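You operate a simulated robot arm through the tools that you are given. There is no shell and no other tool.

You run a simulated two-armed robot. Do the job below in one go: nothing can be reset, and whatever is moved stays where it is left.

Task
Close down: green valve shut, both gauges at zero, regulator backed off.
Fine: shut the valve before dumping; after it back off the regulator, shut the dump knob and unscrew the chuck knob to loose.

It is judged by the outcome, as a careful person would: the job done as asked, and still so three seconds after it is handed in. It fails if anything else is knocked over, pushed out of place, dropped, spilled or broken.

Robot
Two 7-joint arms with two-finger parallel grippers on one trunk, on a base that drives. Base frame: it is fixed to the floor where the robot stands at the start and does not move with it; the origin is under the middle of the robot, x ahead of it, y to its left, z up. Readings come in m, degrees, newtons and seconds.
The left shoulder is at the start at [0.05, 0.161, 1.098], the right one opposite. With the tool pointing down near the work surface each hand reaches from about 0.1 to 0.62 m from the robot's upright axis, wherever it stands, measured 20 degrees to its own side. Places, roughly: chuck [-0.75, 1.75, 1]; chuck knob [-0.8, 1.8, 1]; dump knob [-0.9, 1.6, 1]; green valve [-1.1, 2.1, 1.1]; regulator knob [-0.9, 1.7, 1]. Payload 3.43 kg a hand.
The tool frame of a hand sits at the grasp point between the pads (the TCP): z along the fingers, y along the line on which they close. The tips reach 0.03 m beyond it. The gripper opens to 0.094 m. The fingers are 0.028 m wide and 0.01 m thick; the gripper's body (0.05 by 0.096 m) begins 0.055 m behind the TCP.
Orientation is that of the tool frame in the base frame, as a unit quaternion [x, y, z, w]. With the fingers straight down and closing along the base's y, the tool's x points along the base's -x, its y along +y and its z along -z.

Tools
- The arms move only by the tool jog_arm. It takes "left_increments", "right_increments" or both (then of equal length, played together; a hand with none holds still); each is a list that holds one entry, the list of rows, each a list of 7 numbers: the shift along the tool's x, y, z in m, then the turn, a rotation vector about the tool's x, y, z in degrees, then the closure, from 0 (fully open) to 1 (shut). In form: [[[tx, ty, tz, wx, wy, wz, fingers], ...]]. A call has 1 to 20 rows; each row shifts and turns the commanded pose from where the row before left it, along the tool's axes as they then stand. A row lasts 0.2 s, in which the tool goes at most 0.05 m and 8.6 degrees; a call with a longer step from one row to the next is refused whole, and so is a gripper value outside its range. Where a pose cannot be reached the arm comes as near as it can. A force on the tool above 40 N (or 10 N above the force at the start of the call, whichever is more), or a blocked arm, ends the call early, and 0.2 s more pass. Each finger travels about 0.045 m/s and halts on what it meets, pressing with about 34 N; the grip force reading is that of the motor and also rises with nothing between the fingers. The clock runs only during rows and for 0.2 s after the last one: add rows that do not move to give the fingers time. It gives the time, the measured TCP pose, the force on the tool (base axes), the opening and the grip force at its end, in the units of the frame above (readings bear some noise), with the torque about the TCP (base axes, N m) and any sound that the robot's microphone picked up, and new pictures: "pictures" is both (left out), scene, wrist or none (wrist: the cameras of the hands that moved).
- Cameras (640 x 400 px; columns grow to the right, rows downward): "scene" is now at [0.1331, 0.0129, 1.2562]; the picture's right is [0.14, -0.99, 0.00], its down [-0.20, -0.03, -0.98] and it looks along [0.97, 0.14, -0.21] (base axes); focal length 258 px, centre (320, 200). "left" rides on the left gripper at [0.076, -0.014, -0.102] in its tool frame; the picture's right is [0.18, 0.98, 0.00], its down [-0.75, 0.14, -0.64] and it looks along [-0.63, 0.12, 0.77] (tool axes); focal length 243 px, centre (320, 200). "right" rides on the right gripper at [0.076, 0.014, -0.102] in its tool frame; the picture's right is [-0.18, 0.98, 0.00], its down [-0.75, -0.14, -0.64] and it looks along [-0.63, -0.12, 0.77] (tool axes); focal length 243 px, centre (320, 200). There is no depth. A picture from a camera that has moved, and an enlarged one, comes with that camera's place and axes in the base frame and with its lens.
- move_column(by): slides the trunk up (or, below 0, down) by that many m; the arms and the scene camera ride with it, the base frame stays. It gives what a move gives, with no picture.
- roll_base(legs): drives the robot by 1 to 6 legs, each [ahead, left, turn to the left] in m, m and degrees, along the robot's own axes; the way and the turn of a leg run together, so that a leg with both is an arc; at most 1.5 m and 180 degrees a leg. The arms and the cameras ride along, it lands a little off, and it stops where it bumps. It gives what a move gives, and a new picture of the scene camera.
- head_to(pan, tilt): turns the head with the scene camera to pan (to the left, within 80 degrees either way) and tilt (down, from -29 to 69), counted from straight ahead of the robot. It gives what a move gives, and a new picture of the scene camera.
- inspect(camera, box): a new picture of the part [left, top, right, bottom] of that camera's present view, enlarged. The clock stands still meanwhile.
- hand_in(): hands the job in; it is judged then, once.

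Places have to be worked out from the pictures, the camera data and where the tool is seen. Open the grippers and draw the arms clear of the work before you hand the job in, unless the task says otherwise.

The tools are called by a JSON object that holds its "op" and its "data". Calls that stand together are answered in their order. jog_arm: Moves the arms, as the interface text tells. Its arguments: {"type":"object","properties":{"left_increments":{"type":"array"},"right_increments":{"type":"array"},"pictures":{"type":"string","enum":["both","scene","wrist","none"]}},"required":[]} The other tools are called the same way: move_column (by) slides the trunk up or down; roll_base (legs) drives the base; head_to (pan, tilt) turns the head that bears the scene camera; inspect (camera, box) takes an enlarged picture of a part of a camera's view; hand_in () hands the job in.

At the start:

```text
t: 0.0
left_eef_pos: [0.374, 0.1706, 1.1623]
left_tcp_rot: [-0.001, 1.0, 0.0, 0.001]
left_ft_force: [0.8, -0.2, 0.3]
left_ft_torque: [0.0, 0.02, 0.0]
left_grip_width: 0.0939
left_grasp_force: 0.0
right_eef_pos: [0.3306, -0.1045, 1.185]
right_tcp_rot: [0.0, 1.0, 0.001, 0.0]
right_ft_force: [-0.8, 0.3, 0.7]
right_ft_torque: [0.03, 0.01, -0.03]
right_grip_width: 0.0943
right_grasp_force: 0.1
trunk travel left (down, up): [-0.125, 0.142]
robot x, y, heading: [-0.0012, -0.0015, 0.3]
head pan, tilt: [8.3, 11.9]
```

scene: 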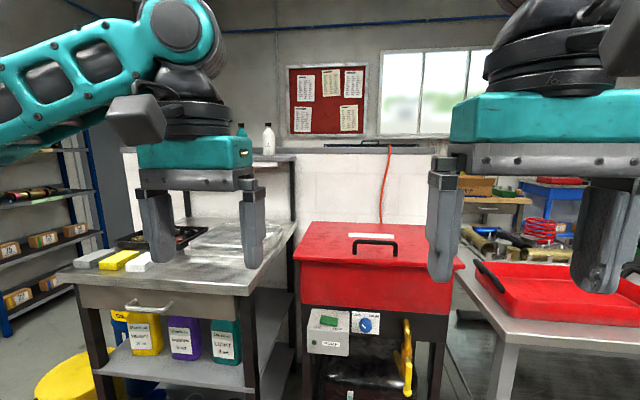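
right: 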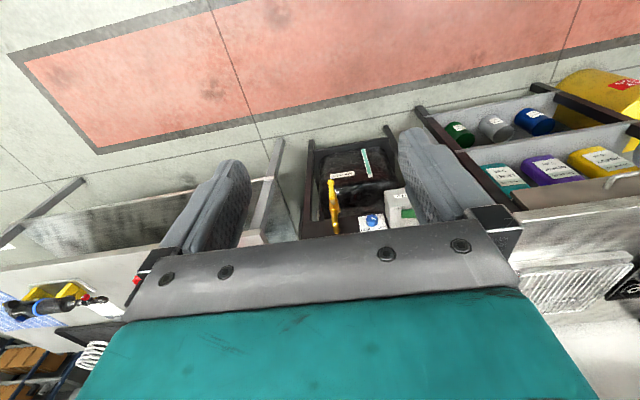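
left: 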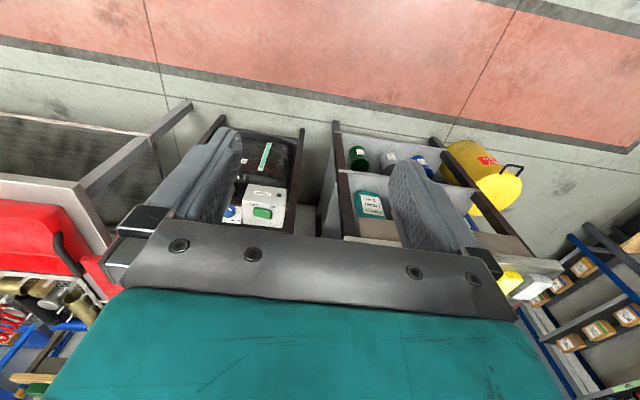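

The work lies to the left and behind (around [-0.9, 1.75, 1.0]). I first turn the head to the left to see what is there before driving.

{"op": "head_to", "data": {"pan": 80, "tilt": 15}}

```text
t: 1.4
left_eef_pos: [0.3733, 0.1706, 1.1627]
left_tcp_rot: [-0.001, 1.0, 0.0, 0.0]
left_ft_force: [0.9, 0.5, -0.2]
left_ft_torque: [0.03, 0.02, 0.05]
left_grip_width: 0.0938
left_grasp_force: 0.1
right_eef_pos: [0.3309, -0.1049, 1.186]
right_tcp_rot: [0.0, 1.0, 0.0, -0.001]
right_ft_force: [0.4, 0.3, -0.7]
right_ft_torque: [0.0, 0.02, 0.02]
right_grip_width: 0.0941
right_grasp_force: 0.0
trunk travel left (down, up): [-0.125, 0.142]
robot x, y, heading: [-0.0026, 0.0003, 0.1]
head pan, tilt: [80.0, 15.0]
camera scene: at [0.0571, 0.0915, 1.2512], right [0.98, -0.17, 0.0], down [-0.05, -0.25, -0.97], along [0.17, 0.95, -0.26], focal length 258 px, centre (320, 200)
```

scene: 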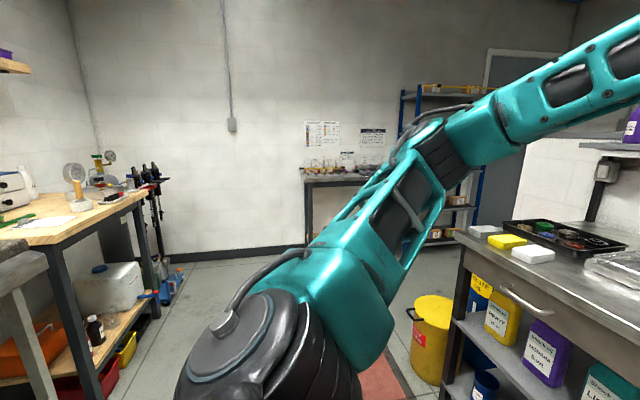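

A wooden bench on the left carries a gauge rig at about the expected place. I enlarge that part of the view.

{"op": "inspect", "data": {"camera": "scene", "box": [0, 130, 180, 242]}}

{"op": "inspect", "data": {"camera": "scene", "box": [50, 140, 150, 220]}}

```text
3.56 times, centred on (90, 186) of scene
camera zoom: at [0.0571, 0.0915, 1.2512], right [0.98, -0.17, 0.0], down [-0.05, -0.25, -0.97], along [0.17, 0.95, -0.26], focal length 916 px, centre (1138, 250)
```

zoom: 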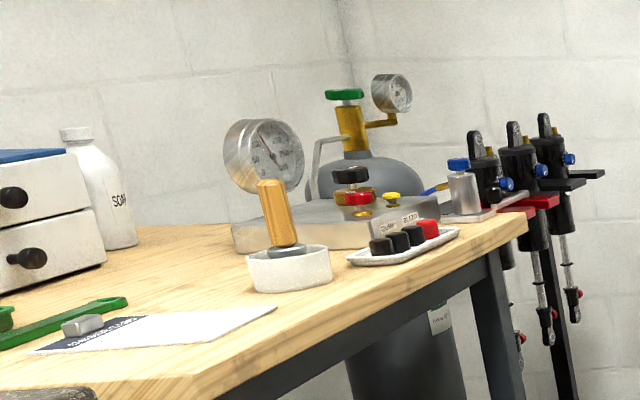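

```text
5.00 times, centred on (100, 180) of scene
camera zoom: at [0.0571, 0.0915, 1.2512], right [0.98, -0.17, 0.0], down [-0.05, -0.25, -0.97], along [0.17, 0.95, -0.26], focal length 1288 px, centre (1420, 300)
```

zoom: 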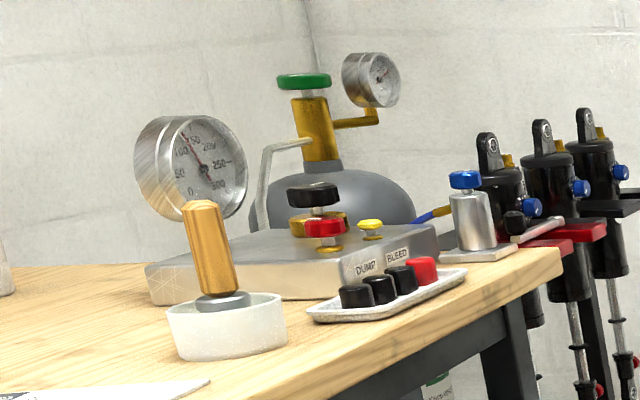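

The rig stands on a wooden bench with its front edge near x≈-0.69, running along y from about 1.0 to 1.9: black regulator knob, red DUMP and yellow BLEED knobs on a block, blue chuck knob on the right, cylinder with green valve behind. I turn left in place and drive ahead in the free aisle.

{"op": "roll_base", "data": {"legs": [[0, 0, 90], [1.2, 0, 0]]}}

{"op": "head_to", "data": {"pan": 60, "tilt": 20}}

```text
t: 11.3
left_eef_pos: [-0.2028, 1.5596, 1.1631]
left_tcp_rot: [0.714, -0.7, -0.001, 0.0]
left_ft_force: [0.2, -0.5, 1.1]
left_ft_torque: [-0.03, 0.02, -0.01]
left_grip_width: 0.0939
left_grasp_force: 0.1
right_eef_pos: [0.0728, 1.5236, 1.1838]
right_tcp_rot: [0.715, -0.699, 0.0, 0.001]
right_ft_force: [0.0, 0.2, 0.3]
right_ft_torque: [0.02, 0.03, -0.02]
right_grip_width: 0.0939
right_grasp_force: 0.1
trunk travel left (down, up): [-0.125, 0.142]
robot x, y, heading: [-0.0239, 1.1877, 91.4]
head pan, tilt: [80.0, 15.0]
camera scene: at [-0.1165, 1.2446, 1.2512], right [0.15, 0.99, 0.0], down [0.26, -0.04, -0.97], along [-0.95, 0.15, -0.26], focal length 258 px, centre (320, 200)
```

scene: 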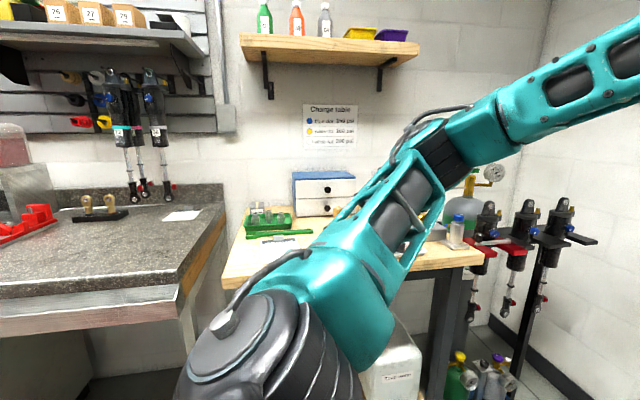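

```text
t: 12.2
left_eef_pos: [-0.2034, 1.56, 1.1629]
left_tcp_rot: [0.715, -0.699, 0.0, -0.001]
left_ft_force: [-0.3, -0.8, -0.7]
left_ft_torque: [-0.01, 0.0, 0.0]
left_grip_width: 0.0941
left_grasp_force: 0.1
right_eef_pos: [0.0721, 1.5238, 1.1842]
right_tcp_rot: [0.715, -0.699, -0.001, 0.0]
right_ft_force: [0.7, 0.1, -0.4]
right_ft_torque: [0.03, -0.01, -0.03]
right_grip_width: 0.0941
right_grasp_force: 0.1
trunk travel left (down, up): [-0.125, 0.142]
robot x, y, heading: [-0.0239, 1.1929, 91.4]
head pan, tilt: [60.0, 20.0]
camera scene: at [-0.1058, 1.2749, 1.243], right [0.48, 0.88, 0.0], down [0.3, -0.16, -0.94], along [-0.82, 0.45, -0.34], focal length 258 px, centre (320, 200)
```

scene: 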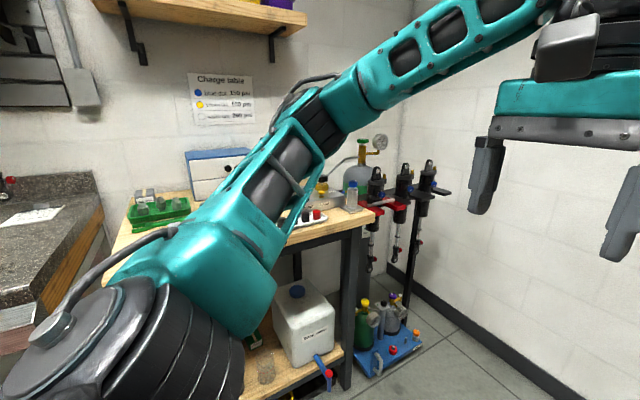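

The aisle is free; I turn to face the bench (heading about 180°) in place and look.

{"op": "roll_base", "data": {"legs": [[0, 0, 88.6]]}}

{"op": "head_to", "data": {"pan": -25, "tilt": 20}}

```text
t: 16.4
left_eef_pos: [-0.3946, 1.0173, 1.1612]
left_tcp_rot: [1.0, 0.004, 0.0, 0.0]
left_ft_force: [-0.6, 0.1, 0.6]
left_ft_torque: [-0.01, -0.01, -0.01]
left_grip_width: 0.0939
left_grasp_force: 0.1
right_eef_pos: [-0.3547, 1.2926, 1.1848]
right_tcp_rot: [1.0, 0.004, 0.0, 0.0]
right_ft_force: [0.3, 0.3, -0.4]
right_ft_torque: [0.02, 0.02, 0.03]
right_grip_width: 0.0941
right_grasp_force: 0.2
trunk travel left (down, up): [-0.125, 0.142]
robot x, y, heading: [-0.0261, 1.1904, -179.7]
head pan, tilt: [60.0, 20.0]
camera scene: at [-0.1091, 1.1088, 1.243], right [-0.87, 0.49, 0.0], down [0.17, 0.3, -0.94], along [-0.46, -0.82, -0.34], focal length 258 px, centre (320, 200)
```

scene: 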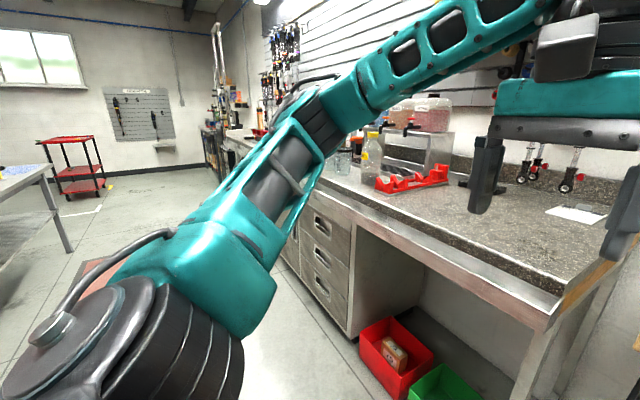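

```text
t: 17.9
left_eef_pos: [-0.3959, 1.016, 1.1625]
left_tcp_rot: [1.0, 0.003, 0.0, 0.0]
left_ft_force: [-0.2, 0.1, -0.6]
left_ft_torque: [-0.01, -0.02, 0.01]
left_grip_width: 0.0939
left_grasp_force: 0.1
right_eef_pos: [-0.3537, 1.293, 1.1845]
right_tcp_rot: [1.0, 0.005, 0.0, 0.0]
right_ft_force: [-0.6, -0.1, 0.2]
right_ft_torque: [-0.01, -0.01, 0.0]
right_grip_width: 0.0939
right_grasp_force: 0.0
trunk travel left (down, up): [-0.125, 0.142]
robot x, y, heading: [-0.0269, 1.1903, -179.6]
head pan, tilt: [-25.0, 20.0]
camera scene: at [-0.148, 1.2285, 1.243], right [0.41, 0.91, 0.0], down [0.31, -0.14, -0.94], along [-0.86, 0.39, -0.34], focal length 258 px, centre (320, 200)
```

scene: 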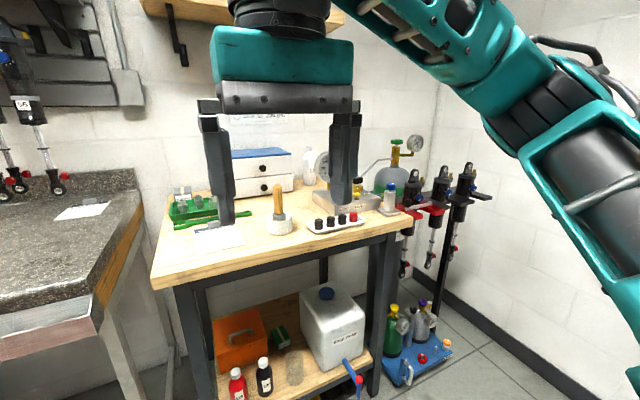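

Now facing the bench; I strafe to the robot's right (+y) by 0.5 m to line up with the rig.

{"op": "roll_base", "data": {"legs": [[0, -0.5, 0]]}}

{"op": "head_to", "data": {"pan": -5, "tilt": 20}}

```text
t: 22.8
left_eef_pos: [-0.3993, 1.5107, 1.1619]
left_tcp_rot: [1.0, 0.006, 0.0, 0.0]
left_ft_force: [-0.7, 0.2, 0.8]
left_ft_torque: [0.0, -0.02, 0.0]
left_grip_width: 0.0938
left_grasp_force: 0.0
right_eef_pos: [-0.3604, 1.7867, 1.1849]
right_tcp_rot: [1.0, 0.006, 0.0, 0.0]
right_ft_force: [-0.2, 0.1, 0.3]
right_ft_torque: [0.01, -0.02, -0.02]
right_grip_width: 0.094
right_grasp_force: 0.1
trunk travel left (down, up): [-0.125, 0.142]
robot x, y, heading: [-0.0278, 1.6892, -179.4]
head pan, tilt: [-25.0, 20.0]
camera scene: at [-0.1532, 1.724, 1.243], right [0.41, 0.91, 0.0], down [0.31, -0.14, -0.94], along [-0.86, 0.39, -0.34], focal length 258 px, centre (320, 200)
```

scene: 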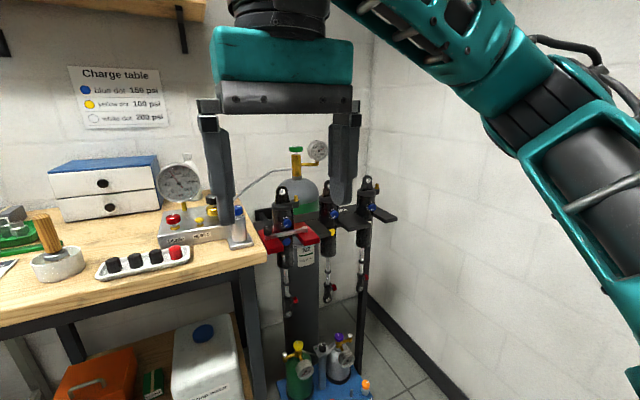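

```text
t: 23.6
left_eef_pos: [-0.4004, 1.5116, 1.1624]
left_tcp_rot: [1.0, 0.006, 0.0, 0.0]
left_ft_force: [-0.1, -0.8, 0.3]
left_ft_torque: [-0.01, -0.03, 0.04]
left_grip_width: 0.0938
left_grasp_force: 0.1
right_eef_pos: [-0.361, 1.7872, 1.1854]
right_tcp_rot: [1.0, 0.005, 0.0, 0.0]
right_ft_force: [-0.1, -0.5, 0.4]
right_ft_torque: [0.01, 0.01, -0.02]
right_grip_width: 0.0939
right_grasp_force: 0.1
trunk travel left (down, up): [-0.125, 0.142]
robot x, y, heading: [-0.0288, 1.6868, -179.3]
head pan, tilt: [-5.0, 20.0]
camera scene: at [-0.1612, 1.6927, 1.243], right [0.08, 1.0, 0.0], down [0.34, -0.03, -0.94], along [-0.94, 0.07, -0.34], focal length 258 px, centre (320, 200)
```

scene: 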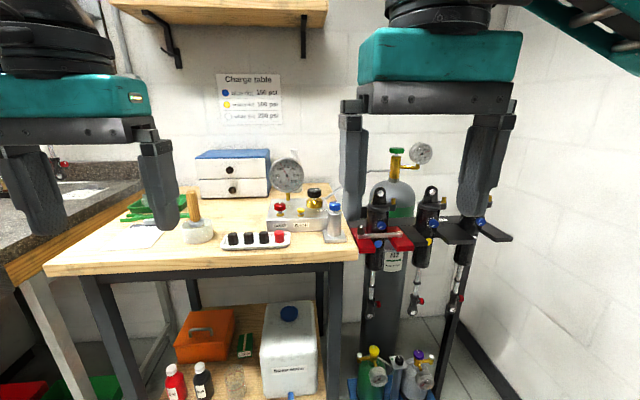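

Now the layout is visible well. I enlarge the rig and the chuck/shock stand to read the gauges and labels.

{"op": "inspect", "data": {"camera": "scene", "box": [255, 145, 355, 260]}}

{"op": "inspect", "data": {"camera": "scene", "box": [340, 130, 460, 210]}}

{"op": "inspect", "data": {"camera": "scene", "box": [340, 180, 500, 300]}}

```text
3.48 times, centred on (305, 202) of scene
camera zoom: at [-0.1612, 1.6927, 1.243], right [0.08, 1.0, 0.0], down [0.34, -0.03, -0.94], along [-0.94, 0.07, -0.34], focal length 896 px, centre (372, 191)
```

zoom: 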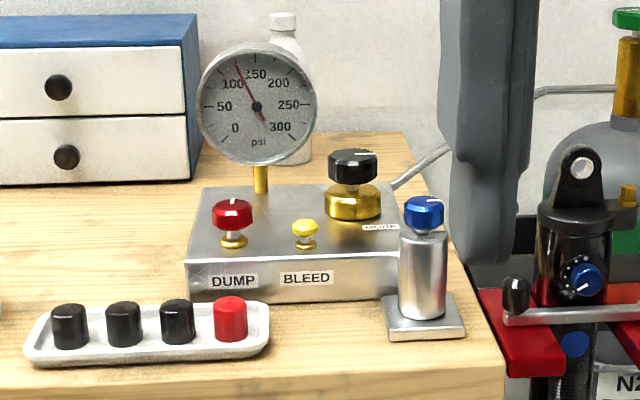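

```text
5.00 times, centred on (400, 170) of scene
camera zoom: at [-0.1612, 1.6927, 1.243], right [0.08, 1.0, 0.0], down [0.34, -0.03, -0.94], along [-0.94, 0.07, -0.34], focal length 1288 px, centre (-80, 350)
```

zoom: 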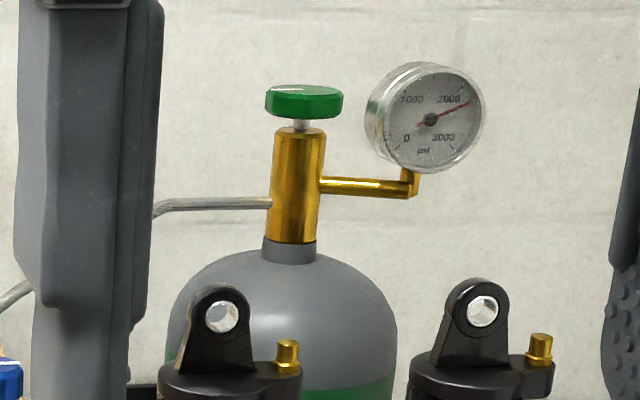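

```text
3.33 times, centred on (420, 240) of scene
camera zoom: at [-0.1612, 1.6927, 1.243], right [0.08, 1.0, 0.0], down [0.34, -0.03, -0.94], along [-0.94, 0.07, -0.34], focal length 859 px, centre (-13, 67)
```

zoom: 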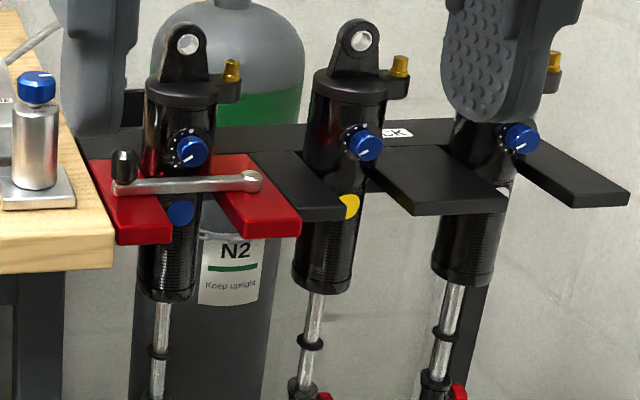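

Triangulating from the two head views I judge: chuck knob ≈(-0.80,1.78,1.00), dump ≈(-0.867,1.628,0.969), regulator ≈(-0.934,1.733,0.985), green valve ≈(-1.109,2.053,1.088) with its gauge at ≈(-1.063,2.13,1.083); outlet gauge ~110 psi, cylinder gauge ~2200 psi. I look down to see the robot's base front and the floor obstacles to decide how close I can drive.

{"op": "head_to", "data": {"pan": 0, "tilt": 69}}

{"op": "head_to", "data": {"pan": -30, "tilt": 50}}

```text
t: 24.8
left_eef_pos: [-0.3995, 1.5125, 1.1624]
left_tcp_rot: [1.0, 0.006, 0.001, 0.0]
left_ft_force: [0.0, 0.0, -0.8]
left_ft_torque: [0.02, 0.0, -0.04]
left_grip_width: 0.094
left_grasp_force: 0.1
right_eef_pos: [-0.3596, 1.7878, 1.1846]
right_tcp_rot: [1.0, 0.007, 0.0, 0.0]
right_ft_force: [0.9, 0.8, -0.6]
right_ft_torque: [-0.01, -0.02, 0.03]
right_grip_width: 0.0938
right_grasp_force: 0.0
trunk travel left (down, up): [-0.125, 0.142]
robot x, y, heading: [-0.028, 1.6886, -179.4]
head pan, tilt: [0.0, 68.8]
camera scene: at [-0.1243, 1.6849, 1.1755], right [-0.01, 1.0, 0.0], down [0.93, 0.01, -0.36], along [-0.36, 0.0, -0.93], focal length 258 px, centre (320, 200)
```

scene: 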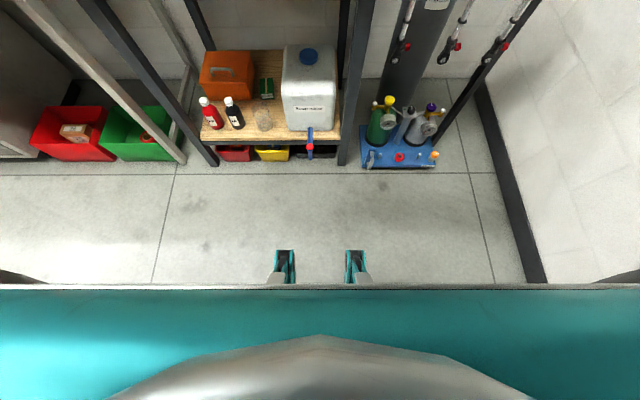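

```text
t: 25.8
left_eef_pos: [-0.3989, 1.5117, 1.1622]
left_tcp_rot: [1.0, 0.007, 0.0, 0.0]
left_ft_force: [-0.5, 0.3, -0.3]
left_ft_torque: [-0.01, 0.03, 0.01]
left_grip_width: 0.0938
left_grasp_force: 0.0
right_eef_pos: [-0.3598, 1.7886, 1.1853]
right_tcp_rot: [1.0, 0.012, 0.001, 0.002]
right_ft_force: [7.5, 38.9, 22.5]
right_ft_torque: [-5.1, -1.42, 3.95]
right_grip_width: 0.094
right_grasp_force: 0.1
trunk travel left (down, up): [-0.125, 0.142]
robot x, y, heading: [-0.0313, 1.6857, -179.3]
head pan, tilt: [-30.0, 50.0]
camera scene: at [-0.1406, 1.692, 1.1914], right [0.09, 1.0, 0.0], down [0.81, -0.07, -0.58], along [-0.58, 0.05, -0.82], focal length 258 px, centre (320, 200)
```

scene: 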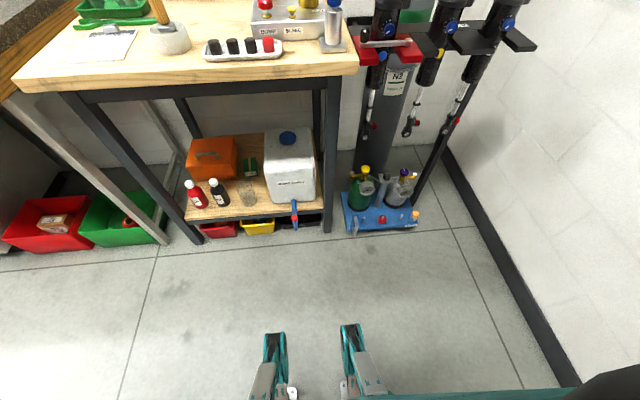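

The head's camera seems to have pressed against the right arm (force ~45 N on the right tool, pan blocked at about -5°). I turn the head back at once.

{"op": "head_to", "data": {"pan": 0, "tilt": 50}}

{"op": "head_to", "data": {"pan": 0, "tilt": 25}}

```text
t: 26.7
left_eef_pos: [-0.3997, 1.5108, 1.1631]
left_tcp_rot: [1.0, 0.006, 0.0, 0.0]
left_ft_force: [-0.2, -0.6, 0.1]
left_ft_torque: [0.0, 0.05, 0.01]
left_grip_width: 0.094
left_grasp_force: 0.1
right_eef_pos: [-0.3603, 1.7855, 1.1832]
right_tcp_rot: [1.0, 0.005, 0.0, 0.0]
right_ft_force: [0.7, 0.3, 0.1]
right_ft_torque: [0.01, 0.03, 0.0]
right_grip_width: 0.094
right_grasp_force: 0.0
trunk travel left (down, up): [-0.125, 0.142]
robot x, y, heading: [-0.0291, 1.6847, -179.3]
head pan, tilt: [0.0, 50.0]
camera scene: at [-0.1454, 1.6847, 1.1974], right [-0.01, 1.0, 0.0], down [0.77, 0.01, -0.64], along [-0.64, -0.01, -0.77], focal length 258 px, centre (320, 200)
```

scene: 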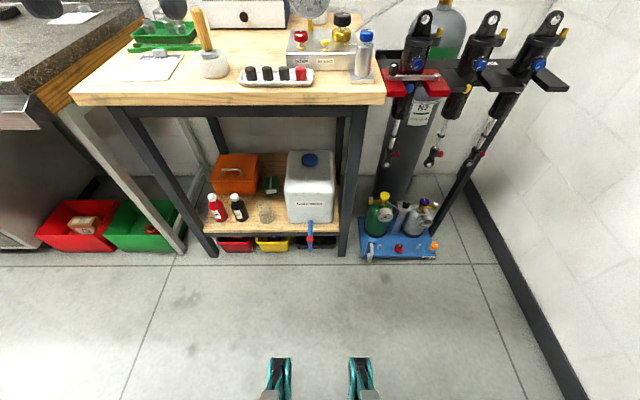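

```text
t: 27.6
left_eef_pos: [-0.4007, 1.5106, 1.1624]
left_tcp_rot: [1.0, 0.006, 0.0, 0.0]
left_ft_force: [0.1, 0.0, 0.7]
left_ft_torque: [0.01, 0.01, 0.02]
left_grip_width: 0.0941
left_grasp_force: 0.2
right_eef_pos: [-0.3606, 1.7872, 1.1846]
right_tcp_rot: [1.0, 0.006, 0.0, 0.0]
right_ft_force: [-1.2, -0.3, -0.1]
right_ft_torque: [0.03, 0.01, -0.02]
right_grip_width: 0.0942
right_grasp_force: 0.0
trunk travel left (down, up): [-0.125, 0.142]
robot x, y, heading: [-0.0268, 1.6863, -179.0]
head pan, tilt: [0.0, 25.0]
camera scene: at [-0.1605, 1.6845, 1.2349], right [-0.01, 1.0, 0.0], down [0.42, 0.01, -0.91], along [-0.91, -0.01, -0.42], focal length 258 px, centre (320, 200)
```

scene: 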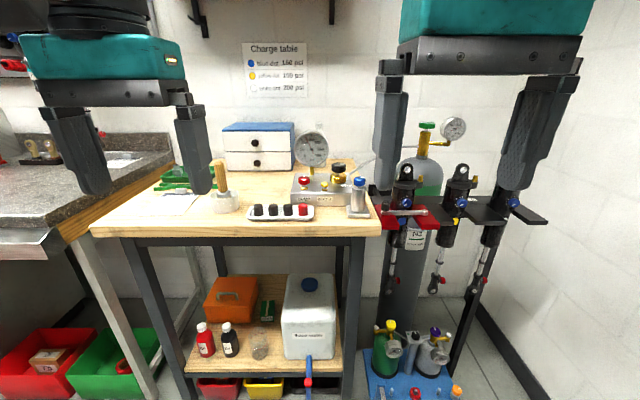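

Forces are back to zero. The base has two feet reaching ~0.30 m ahead of its axis, the table edge is at x≈-0.695 and the blue tray's front at x≈-0.73. I test how far the right arm reaches ahead with the tool down by moving it 0.30 m forward at its present height (clear above everything).

{"op": "jog_arm", "data": {"right_increments": [[[-0.03, 0, 0, 0, 0, 0, 0], [-0.03, 0, 0, 0, 0, 0, 0], [-0.03, 0, 0, 0, 0, 0, 0], [-0.03, 0, 0, 0, 0, 0, 0], [-0.03, 0, 0, 0, 0, 0, 0], [-0.03, 0, 0, 0, 0, 0, 0], [-0.03, 0, 0, 0, 0, 0, 0], [-0.03, 0, 0, 0, 0, 0, 0], [-0.03, 0, 0, 0, 0, 0, 0], [-0.03, 0, 0, 0, 0, 0, 0]]], "pictures": "both"}}

```text
t: 29.8
left_eef_pos: [-0.4005, 1.5113, 1.1624]
left_tcp_rot: [1.0, 0.007, 0.0, 0.0]
left_ft_force: [0.4, 0.4, 0.6]
left_ft_torque: [0.0, -0.03, 0.01]
left_grip_width: 0.0941
left_grasp_force: 0.1
right_eef_pos: [-0.601, 1.7841, 1.1786]
right_tcp_rot: [1.0, 0.006, 0.0, 0.0]
right_ft_force: [0.8, 0.8, -0.7]
right_ft_torque: [0.01, 0.01, 0.0]
right_grip_width: 0.094
right_grasp_force: 0.0
right hand out of reach, approached as far as the arm can: row 9, 10
trunk travel left (down, up): [-0.125, 0.142]
robot x, y, heading: [-0.0293, 1.6845, -179.3]
head pan, tilt: [0.0, 25.0]
camera scene: at [-0.1603, 1.6844, 1.235], right [-0.01, 1.0, 0.0], down [0.42, 0.01, -0.91], along [-0.91, -0.01, -0.42], focal length 258 px, centre (320, 200)
camera right: at [-0.5248, 1.771, 1.2806], right [-0.17, -0.99, 0.0], down [-0.75, 0.13, 0.64], along [-0.63, 0.11, -0.77], focal length 243 px, centre (320, 200)
```

scene: 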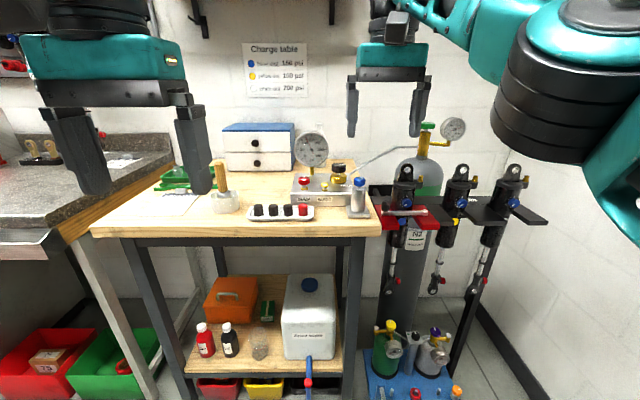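
right: 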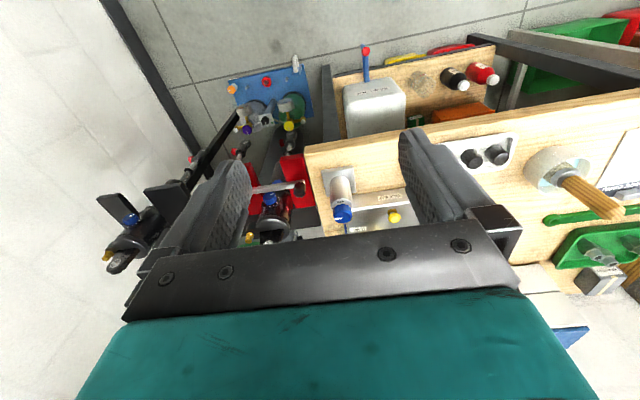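

Tool-down reach is about 0.53 m from the shoulder at this height, so the base must come close to the bench for the valve. To learn the base's outline I use the left wrist camera: turn the left hand in place so that its camera looks back at the robot's own base.

{"op": "jog_arm", "data": {"left_increments": [[[-0.04, 0, 0, 0, 0, 0, 0], [-0.04, 0, 0, 0, 0, 0, 0], [-0.03, 0, 0, 0, 0, 0, 0], [0, 0, 0, 0, 0, 8.5, 0], [0, 0, 0, 0, 0, 8.5, 0], [0, 0, 0, 0, 0, 8.5, 0], [0, 0, 0, 0, 0, 8.5, 0], [0, 0, 0, 0, 0, 8.5, 0], [0, 0, 0, 0, 0, 8.5, 0], [0, 0, 0, 0, 0, 8.5, 0], [0, 0, 0, 0, 0, 8.5, 0], [0, 0, 0, 0, 0, 8.5, 0], [0, 0, 0, 0, 0, 8.5, 0], [0, 0, 0, 0, 0, 8.5, 0], [0, 0, 0, 0, 0, 8.5, 0], [0, 0, 0, 0, 0, 8.5, 0], [0, 0, 0, 0, 0, 8.5, 0], [0, 0, 0, 0, 0, 8.5, 0], [0, 0, 0, 0, 0, 8.5, 0], [0, 0, 0, 0, 0, 8.5, 0]]], "pictures": "both"}}

```text
t: 34.0
left_eef_pos: [-0.5102, 1.5096, 1.1631]
left_tcp_rot: [-0.31, 0.951, 0.0, 0.0]
left_ft_force: [-0.3, 0.4, 0.1]
left_ft_torque: [-0.03, -0.01, 0.0]
left_grip_width: 0.0939
left_grasp_force: 0.0
right_eef_pos: [-0.6004, 1.7835, 1.18]
right_tcp_rot: [1.0, 0.006, 0.0, 0.001]
right_ft_force: [0.0, -0.5, -0.2]
right_ft_torque: [0.0, 0.01, -0.04]
right_grip_width: 0.094
right_grasp_force: 0.1
trunk travel left (down, up): [-0.125, 0.142]
robot x, y, heading: [-0.0325, 1.6876, -179.3]
head pan, tilt: [0.0, 25.0]
camera scene: at [-0.1605, 1.6845, 1.2349], right [-0.01, 1.0, 0.0], down [0.42, 0.01, -0.91], along [-0.91, -0.01, -0.42], focal length 258 px, centre (320, 200)
camera left: at [-0.5626, 1.4547, 1.2652], right [-0.73, 0.69, 0.0], down [0.53, 0.56, 0.64], along [0.44, 0.47, -0.77], focal length 243 px, centre (320, 200)
```

scene: 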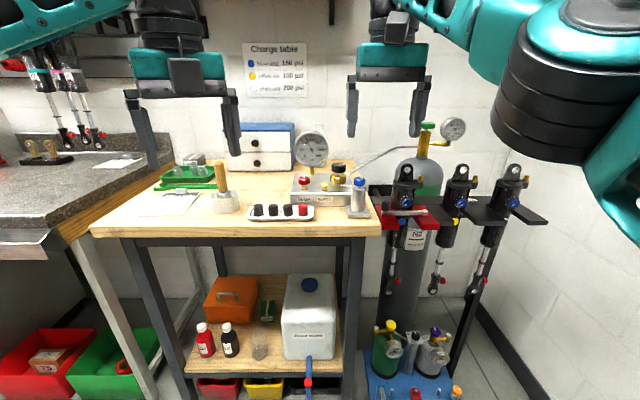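
left: 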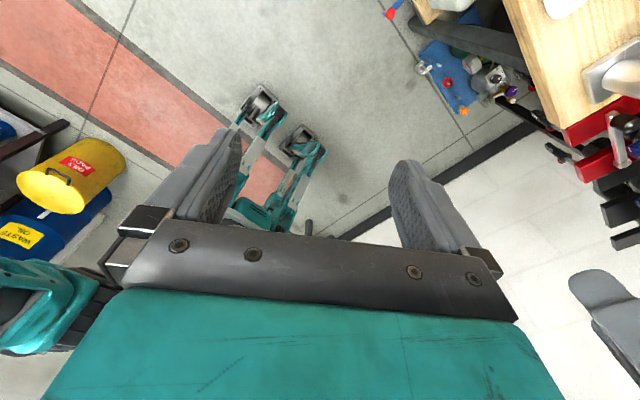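

The left camera sees the base's front legs; I enlarge that part.

{"op": "inspect", "data": {"camera": "left", "box": [200, 60, 420, 250]}}

```text
2.11 times, centred on (310, 155) of left
camera zoom: at [-0.5626, 1.4547, 1.2652], right [-0.73, 0.69, 0.0], down [0.53, 0.56, 0.64], along [0.44, 0.47, -0.77], focal length 511 px, centre (341, 295)
```

zoom: 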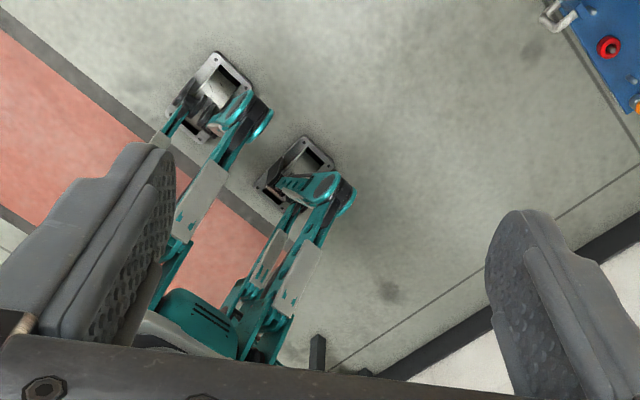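

The "feet" are bent knees ~0.23 m ahead of the axis at z≈0.45; feet reach only ~0.11 m ahead. So I can stand with the axis at about x≈-0.47. First I bring both hands back to their compact poses, then raise the trunk.

{"op": "jog_arm", "data": {"left_increments": [[[0, 0, 0, 0, 0, -8.5, 0], [0, 0, 0, 0, 0, -8.5, 0], [0, 0, 0, 0, 0, -8.5, 0], [0, 0, 0, 0, 0, -8.5, 0], [0, 0, 0, 0, 0, -8.5, 0], [0, 0, 0, 0, 0, -8.5, 0], [0, 0, 0, 0, 0, -8.5, 0], [0, 0, 0, 0, 0, -8.5, 0], [0, 0, 0, 0, 0, -8.5, 0], [0, 0, 0, 0, 0, -8.5, 0], [0, 0, 0, 0, 0, -8.5, 0], [0, 0, 0, 0, 0, -8.5, 0], [0, 0, 0, 0, 0, -8.5, 0], [0, 0, 0, 0, 0, -8.5, 0], [0, 0, 0, 0, 0, -8.5, 0], [0, 0, 0, 0, 0, -8.5, 0], [0, 0, 0, 0, 0, -8.5, 0], [0.04, 0, 0, 0, 0, 0, 0], [0.04, 0, 0, 0, 0, 0, 0], [0.03, 0, 0, 0, 0, 0, 0]]], "right_increments": [[[0.025, 0, 0, 0, 0, 0, 0], [0.025, 0, 0, 0, 0, 0, 0], [0.025, 0, 0, 0, 0, 0, 0], [0.025, 0, 0, 0, 0, 0, 0], [0.025, 0, 0, 0, 0, 0, 0], [0.025, 0, 0, 0, 0, 0, 0], [0.025, 0, 0, 0, 0, 0, 0], [0.025, 0, 0, 0, 0, 0, 0], [0.025, 0, 0, 0, 0, 0, 0], [0.015, 0, 0, 0, 0, 0, 0], [0, 0, 0, 0, 0, 0, 0], [0, 0, 0, 0, 0, 0, 0], [0, 0, 0, 0, 0, 0, 0], [0, 0, 0, 0, 0, 0, 0], [0, 0, 0, 0, 0, 0, 0], [0, 0, 0, 0, 0, 0, 0], [0, 0, 0, 0, 0, 0, 0], [0, 0, 0, 0, 0, 0, 0], [0, 0, 0, 0, 0, 0, 0], [0, 0, 0, 0, 0, 0, 0]]], "pictures": "none"}}

{"op": "move_column", "data": {"by": 0.135}}

```text
t: 38.2
left_eef_pos: [-0.4002, 1.5112, 1.164]
left_tcp_rot: [1.0, 0.006, 0.0, 0.0]
left_ft_force: [0.2, 0.1, -0.5]
left_ft_torque: [-0.02, 0.0, 0.03]
left_grip_width: 0.0942
left_grasp_force: 0.1
right_eef_pos: [-0.3618, 1.7862, 1.1796]
right_tcp_rot: [1.0, 0.007, 0.001, 0.0]
right_ft_force: [-0.9, -0.1, -0.7]
right_ft_torque: [-0.04, -0.03, -0.01]
right_grip_width: 0.0941
right_grasp_force: 0.0
trunk travel left (down, up): [-0.125, 0.142]
robot x, y, heading: [-0.0281, 1.6849, -179.2]
head pan, tilt: [0.0, 25.0]
```

```text
t: 39.8
left_eef_pos: [-0.4, 1.5116, 1.2996]
left_tcp_rot: [1.0, 0.007, -0.001, 0.0]
left_ft_force: [-0.4, -0.3, 0.0]
left_ft_torque: [-0.01, -0.02, 0.02]
left_grip_width: 0.0943
left_grasp_force: 0.0
right_eef_pos: [-0.3627, 1.7863, 1.3149]
right_tcp_rot: [1.0, 0.006, 0.0, 0.0]
right_ft_force: [0.3, -0.8, 0.5]
right_ft_torque: [-0.03, 0.03, -0.03]
right_grip_width: 0.094
right_grasp_force: 0.1
trunk travel left (down, up): [-0.26, 0.007]
robot x, y, heading: [-0.0285, 1.687, -179.2]
head pan, tilt: [0.0, 25.0]
```

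Hands are compact and high. I drive 0.30 m ahead and 0.21 m to the right, then turn 29° left, staying short of the obstacles, and look.

{"op": "roll_base", "data": {"legs": [[0.3, -0.21, 0], [0, 0, 29]]}}

```text
t: 43.7
left_eef_pos: [-0.5672, 1.5543, 1.2998]
left_tcp_rot: [0.966, 0.257, 0.0, -0.001]
left_ft_force: [0.4, -1.5, 1.1]
left_ft_torque: [0.02, -0.01, 0.0]
left_grip_width: 0.0939
left_grasp_force: 0.0
right_eef_pos: [-0.6682, 1.8133, 1.3134]
right_tcp_rot: [0.966, 0.258, 0.0, 0.0]
right_ft_force: [-0.4, 0.1, 0.5]
right_ft_torque: [0.03, 0.01, 0.0]
right_grip_width: 0.0939
right_grasp_force: 0.0
trunk travel left (down, up): [-0.26, 0.007]
robot x, y, heading: [-0.3273, 1.8931, -150.0]
head pan, tilt: [0.0, 25.0]
camera scene: at [-0.443, 1.8228, 1.3699], right [-0.5, 0.87, 0.0], down [0.37, 0.21, -0.91], along [-0.79, -0.45, -0.42], focal length 258 px, centre (320, 200)
```

scene: 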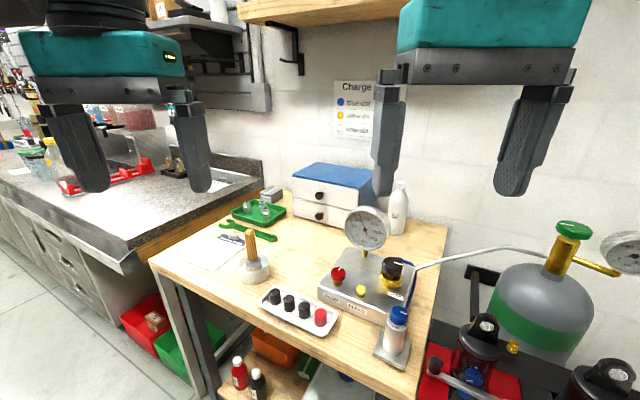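

Axis now at (-0.327,1.893), heading 210°. I look straight down ahead (pan 0) to check the clearance to table edge, vices and tray.

{"op": "head_to", "data": {"pan": 0, "tilt": 69}}

```text
t: 44.8
left_eef_pos: [-0.5681, 1.5554, 1.2994]
left_tcp_rot: [0.966, 0.259, 0.0, -0.001]
left_ft_force: [-0.7, -0.4, 0.1]
left_ft_torque: [0.0, 0.0, -0.01]
left_grip_width: 0.0942
left_grasp_force: 0.2
right_eef_pos: [-0.6683, 1.8143, 1.314]
right_tcp_rot: [0.966, 0.257, 0.0, 0.001]
right_ft_force: [-0.7, 0.5, -0.6]
right_ft_torque: [0.0, 0.0, -0.01]
right_grip_width: 0.0939
right_grasp_force: 0.1
trunk travel left (down, up): [-0.26, 0.007]
robot x, y, heading: [-0.3341, 1.8868, -150.3]
head pan, tilt: [0.0, 68.8]
camera scene: at [-0.4118, 1.841, 1.3105], right [-0.5, 0.87, 0.0], down [0.81, 0.46, -0.36], along [-0.31, -0.18, -0.93], focal length 258 px, centre (320, 200)
```

scene: 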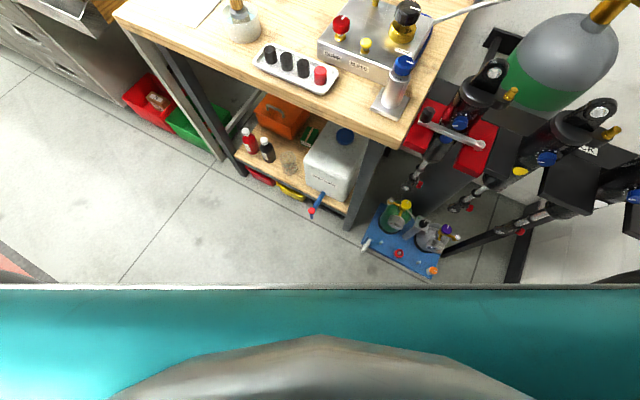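

Table front edge and vices are at x≤-0.70, tray front at x≈-0.76, so moving the axis to x≈-0.45 leaves room. I drive the small remaining way and tilt the head back up.

{"op": "roll_base", "data": {"legs": [[0.09, -0.074, 0]]}}

{"op": "head_to", "data": {"pan": 0, "tilt": 28}}

```text
t: 45.9
left_eef_pos: [-0.6045, 1.562, 1.2983]
left_tcp_rot: [0.966, 0.259, -0.001, 0.0]
left_ft_force: [0.2, -0.1, 0.2]
left_ft_torque: [0.0, 0.06, 0.02]
left_grip_width: 0.0938
left_grasp_force: 0.1
right_eef_pos: [-0.7081, 1.8218, 1.3152]
right_tcp_rot: [0.966, 0.257, 0.001, 0.0]
right_ft_force: [0.3, -0.1, -0.5]
right_ft_torque: [0.02, 0.05, 0.01]
right_grip_width: 0.094
right_grasp_force: 0.0
trunk travel left (down, up): [-0.26, 0.007]
robot x, y, heading: [-0.3642, 1.8981, -149.8]
head pan, tilt: [0.0, 68.8]
stopped in leg 1: the robot was blocked; the commanded pose is now the measured one
camera scene: at [-0.4496, 1.8485, 1.3106], right [-0.5, 0.87, 0.0], down [0.81, 0.47, -0.36], along [-0.32, -0.18, -0.93], focal length 258 px, centre (320, 200)
```

scene: 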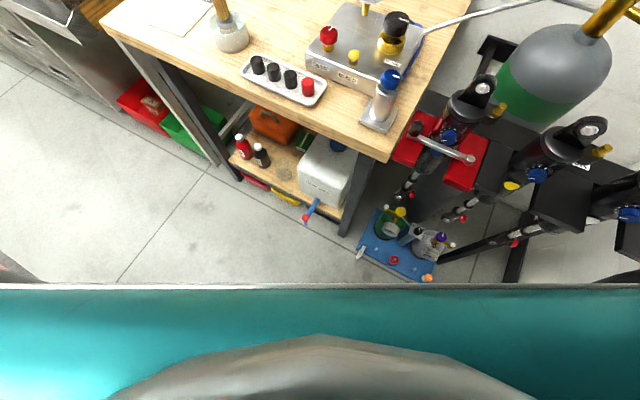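

```text
t: 46.9
left_eef_pos: [-0.6065, 1.5616, 1.2981]
left_tcp_rot: [0.966, 0.259, 0.001, 0.001]
left_ft_force: [-0.3, 0.2, -0.3]
left_ft_torque: [0.02, 0.01, 0.0]
left_grip_width: 0.0939
left_grasp_force: 0.1
right_eef_pos: [-0.7091, 1.8221, 1.3134]
right_tcp_rot: [0.966, 0.257, 0.003, -0.001]
right_ft_force: [-0.1, 0.2, -0.2]
right_ft_torque: [-0.02, 0.03, 0.01]
right_grip_width: 0.0942
right_grasp_force: 0.0
trunk travel left (down, up): [-0.26, 0.007]
robot x, y, heading: [-0.368, 1.8973, -149.9]
head pan, tilt: [0.0, 28.0]
camera scene: at [-0.4821, 1.831, 1.3651], right [-0.5, 0.87, 0.0], down [0.41, 0.24, -0.88], along [-0.76, -0.44, -0.47], focal length 258 px, centre (320, 200)
```

scene: 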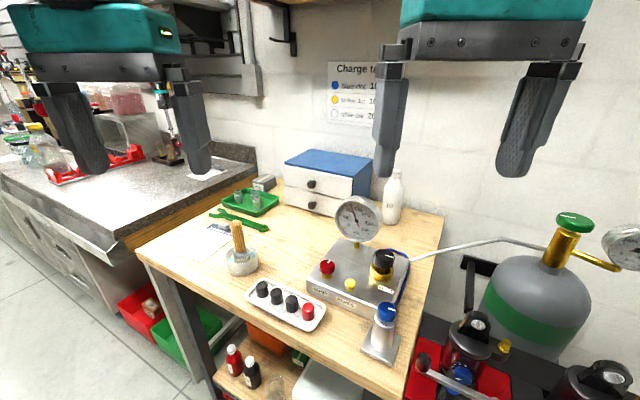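

The drive stopped as blocked after ~3 cm at (-0.366,1.898). Nothing seems displaced in the picture, but I want to see what touches: I turn the left hand to look back at the base again.

{"op": "jog_arm", "data": {"left_increments": [[[0, 0, 0, 0, 0, 8.5, 0], [0, 0, 0, 0, 0, 8.5, 0], [0, 0, 0, 0, 0, 8.5, 0], [0, 0, 0, 0, 0, 8.5, 0], [0, 0, 0, 0, 0, 8.5, 0], [0, 0, 0, 0, 0, 8.5, 0], [0, 0, 0, 0, 0, 8.5, 0], [0, 0, 0, 0, 0, 8.5, 0], [0, 0, 0, 0, 0, 8.5, 0], [0, 0, 0, 0, 0, 8.5, 0], [0, 0, 0, 0, 0, 8.5, 0], [0, 0, 0, 0, 0, 8.5, 0], [0, 0, 0, 0, 0, 8.5, 0], [0, 0, 0, 0, 0, 8.5, 0]]], "pictures": "wrist"}}

```text
t: 49.9
left_eef_pos: [-0.608, 1.5618, 1.2983]
left_tcp_rot: [0.712, -0.702, 0.001, 0.0]
left_ft_force: [0.6, 0.1, 1.1]
left_ft_torque: [0.0, 0.0, 0.02]
left_grip_width: 0.094
left_grasp_force: 0.0
right_eef_pos: [-0.7096, 1.8214, 1.3132]
right_tcp_rot: [0.966, 0.257, 0.002, -0.001]
right_ft_force: [0.1, -0.9, 0.1]
right_ft_torque: [-0.02, -0.03, 0.01]
right_grip_width: 0.0942
right_grasp_force: 0.0
trunk travel left (down, up): [-0.26, 0.007]
robot x, y, heading: [-0.3712, 1.8958, -150.0]
head pan, tilt: [0.0, 28.0]
camera left: at [-0.592, 1.4879, 1.4013], right [-0.98, -0.2, 0.0], down [-0.15, 0.75, 0.64], along [-0.13, 0.63, -0.77], focal length 243 px, centre (320, 200)
```

left: 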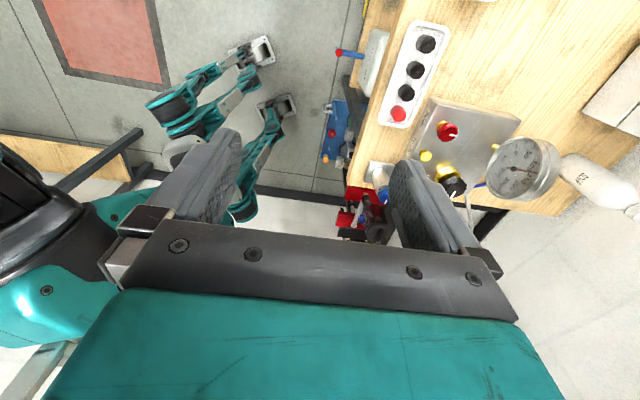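

{"op": "inspect", "data": {"camera": "left", "box": [130, 10, 420, 240]}}

```text
1.74 times, centred on (275, 125) of left
camera zoom: at [-0.592, 1.4879, 1.4013], right [-0.98, -0.2, 0.0], down [-0.15, 0.75, 0.64], along [-0.13, 0.63, -0.77], focal length 422 px, centre (398, 330)
```

zoom: 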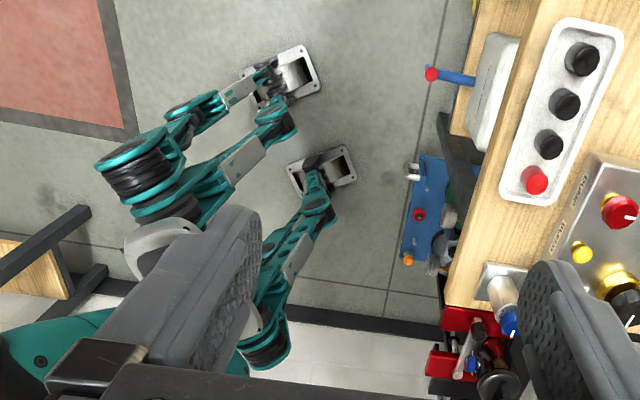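

No part of the legs or feet touches anything visible, and nothing is displaced, so I'll work from this pose (right shoulder ≈(-0.49,2.01), valve ~0.62 m away: reachable with a slightly tilted tool). I turn the left hand back and bring the right hand high toward the valve to see it from above.

{"op": "jog_arm", "data": {"left_increments": [[[0, 0, 0, 0, 0, -8.5, 0], [0, 0, 0, 0, 0, -8.5, 0], [0, 0, 0, 0, 0, -8.5, 0], [0, 0, 0, 0, 0, -8.5, 0], [0, 0, 0, 0, 0, -8.5, 0], [0, 0, 0, 0, 0, -8.5, 0], [0, 0, 0, 0, 0, -8.5, 0], [0, 0, 0, 0, 0, -8.5, 0], [0, 0, 0, 0, 0, -8.5, 0], [0, 0, 0, 0, 0, -8.5, 0], [0, 0, 0, 0, 0, -8.5, 0], [0, 0, 0, 0, 0, -8.5, 0], [0, 0, 0, 0, 0, -8.5, 0], [0, 0, 0, 0, 0, -8.5, 0]]], "right_increments": [[[-0.013, -0.026, 0, 0, 0, 0, 0], [-0.013, -0.026, 0, 0, 0, 0, 0], [-0.013, -0.026, 0, 0, 0, 0, 0], [-0.013, -0.026, 0, 0, 0, 0, 0], [-0.013, -0.026, 0, 0, 0, 0, 0], [-0.013, -0.026, 0, 0, 0, 0, 0], [-0.013, -0.026, 0, 0, 0, 0, 0], [-0.013, -0.026, 0, 0, 0, 0, 0], [-0.013, -0.026, 0, 0, 0, 0, 0], [-0.013, -0.026, 0, 0, 0, 0, 0], [0, 0, 0, 0, 0, 0, 0], [0, 0, 0, 0, 0, 0, 0], [0, 0, 0, 0, 0, 0, 0], [0, 0, 0, 0, 0, 0, 0]]], "pictures": "both"}}

```text
t: 52.9
left_eef_pos: [-0.6076, 1.5631, 1.2977]
left_tcp_rot: [0.965, 0.261, 0.001, 0.001]
left_ft_force: [0.0, 0.5, 0.3]
left_ft_torque: [-0.01, 0.0, 0.02]
left_grip_width: 0.0941
left_grasp_force: 0.1
right_eef_pos: [-0.9518, 1.9828, 1.3114]
right_tcp_rot: [0.967, 0.257, 0.002, -0.001]
right_ft_force: [-0.7, -0.2, -0.2]
right_ft_torque: [-0.03, 0.0, -0.01]
right_grip_width: 0.0936
right_grasp_force: 0.0
trunk travel left (down, up): [-0.26, 0.007]
robot x, y, heading: [-0.369, 1.8948, -150.0]
head pan, tilt: [0.0, 28.0]
camera scene: at [-0.482, 1.831, 1.3651], right [-0.5, 0.87, 0.0], down [0.41, 0.23, -0.88], along [-0.76, -0.44, -0.47], focal length 258 px, centre (320, 200)
camera right: at [-0.8794, 2.0084, 1.4123], right [0.33, -0.94, 0.0], down [-0.73, -0.25, 0.64], along [-0.6, -0.21, -0.77], focal length 243 px, centre (320, 200)
camera left: at [-0.5488, 1.6147, 1.4014], right [0.65, -0.76, 0.0], down [-0.58, -0.5, 0.64], along [-0.48, -0.42, -0.77], focal length 243 px, centre (320, 200)
```

scene: 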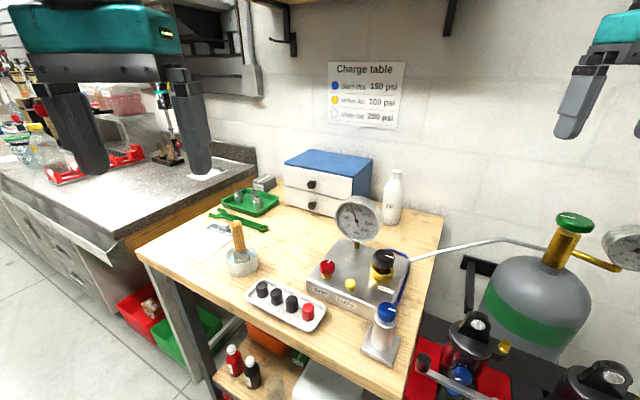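
right: 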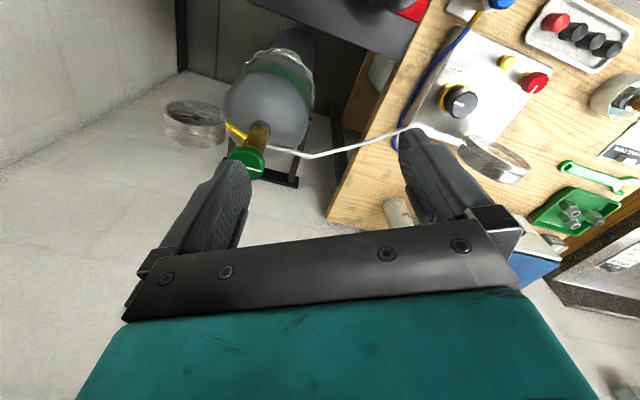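
left: 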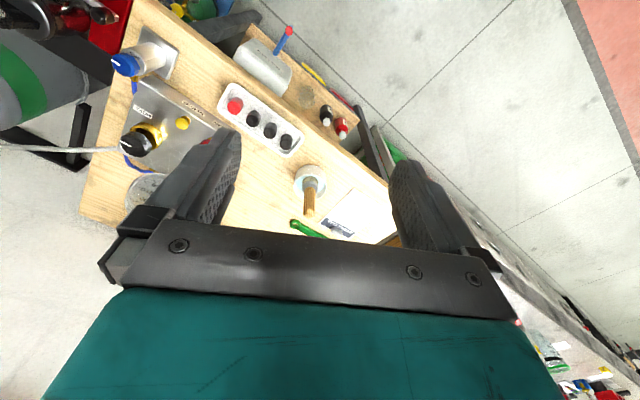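

The valve shows in the right camera, giving ≈(-1.10,2.05,1.09), consistent. I enlarge it to see its top mark and the gauge's position, and the outlet gauge.

{"op": "inspect", "data": {"camera": "right", "box": [150, 60, 310, 210]}}

{"op": "inspect", "data": {"camera": "scene", "box": [540, 190, 640, 290]}}

{"op": "inspect", "data": {"camera": "scene", "box": [290, 180, 430, 370]}}

```text
2.67 times, centred on (230, 135) of right
camera zoom: at [-0.8794, 2.0084, 1.4123], right [0.33, -0.94, 0.0], down [-0.73, -0.25, 0.64], along [-0.6, -0.21, -0.77], focal length 647 px, centre (560, 373)
```

zoom: 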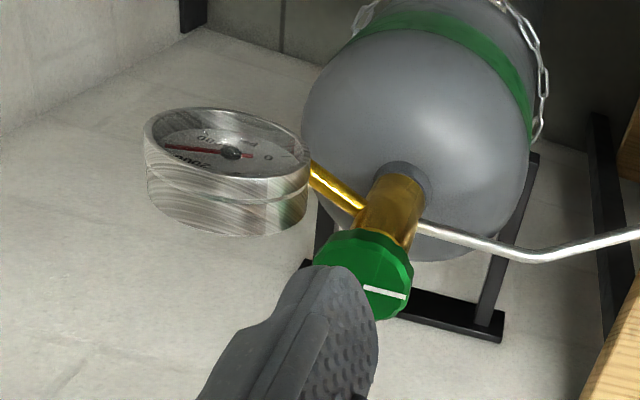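

```text
4.00 times, centred on (590, 240) of scene
camera zoom: at [-0.482, 1.831, 1.3651], right [-0.5, 0.87, 0.0], down [0.41, 0.23, -0.88], along [-0.76, -0.44, -0.47], focal length 1031 px, centre (-760, 40)
```

zoom: 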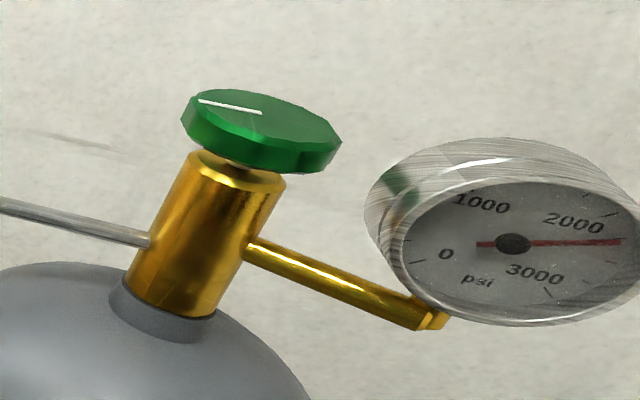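

```text
2.11 times, centred on (360, 275) of scene
camera zoom: at [-0.482, 1.831, 1.3651], right [-0.5, 0.87, 0.0], down [0.41, 0.23, -0.88], along [-0.76, -0.44, -0.47], focal length 542 px, centre (236, 42)
```

zoom: 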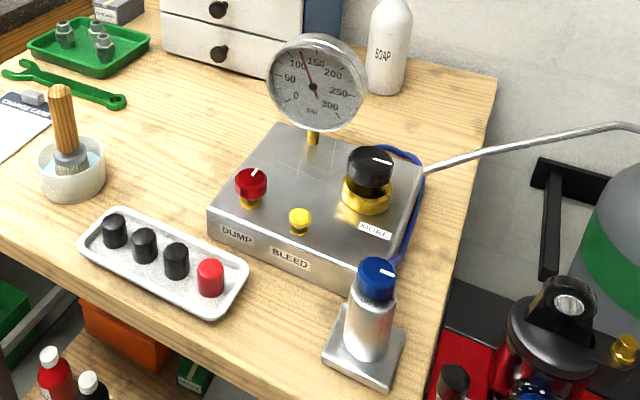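

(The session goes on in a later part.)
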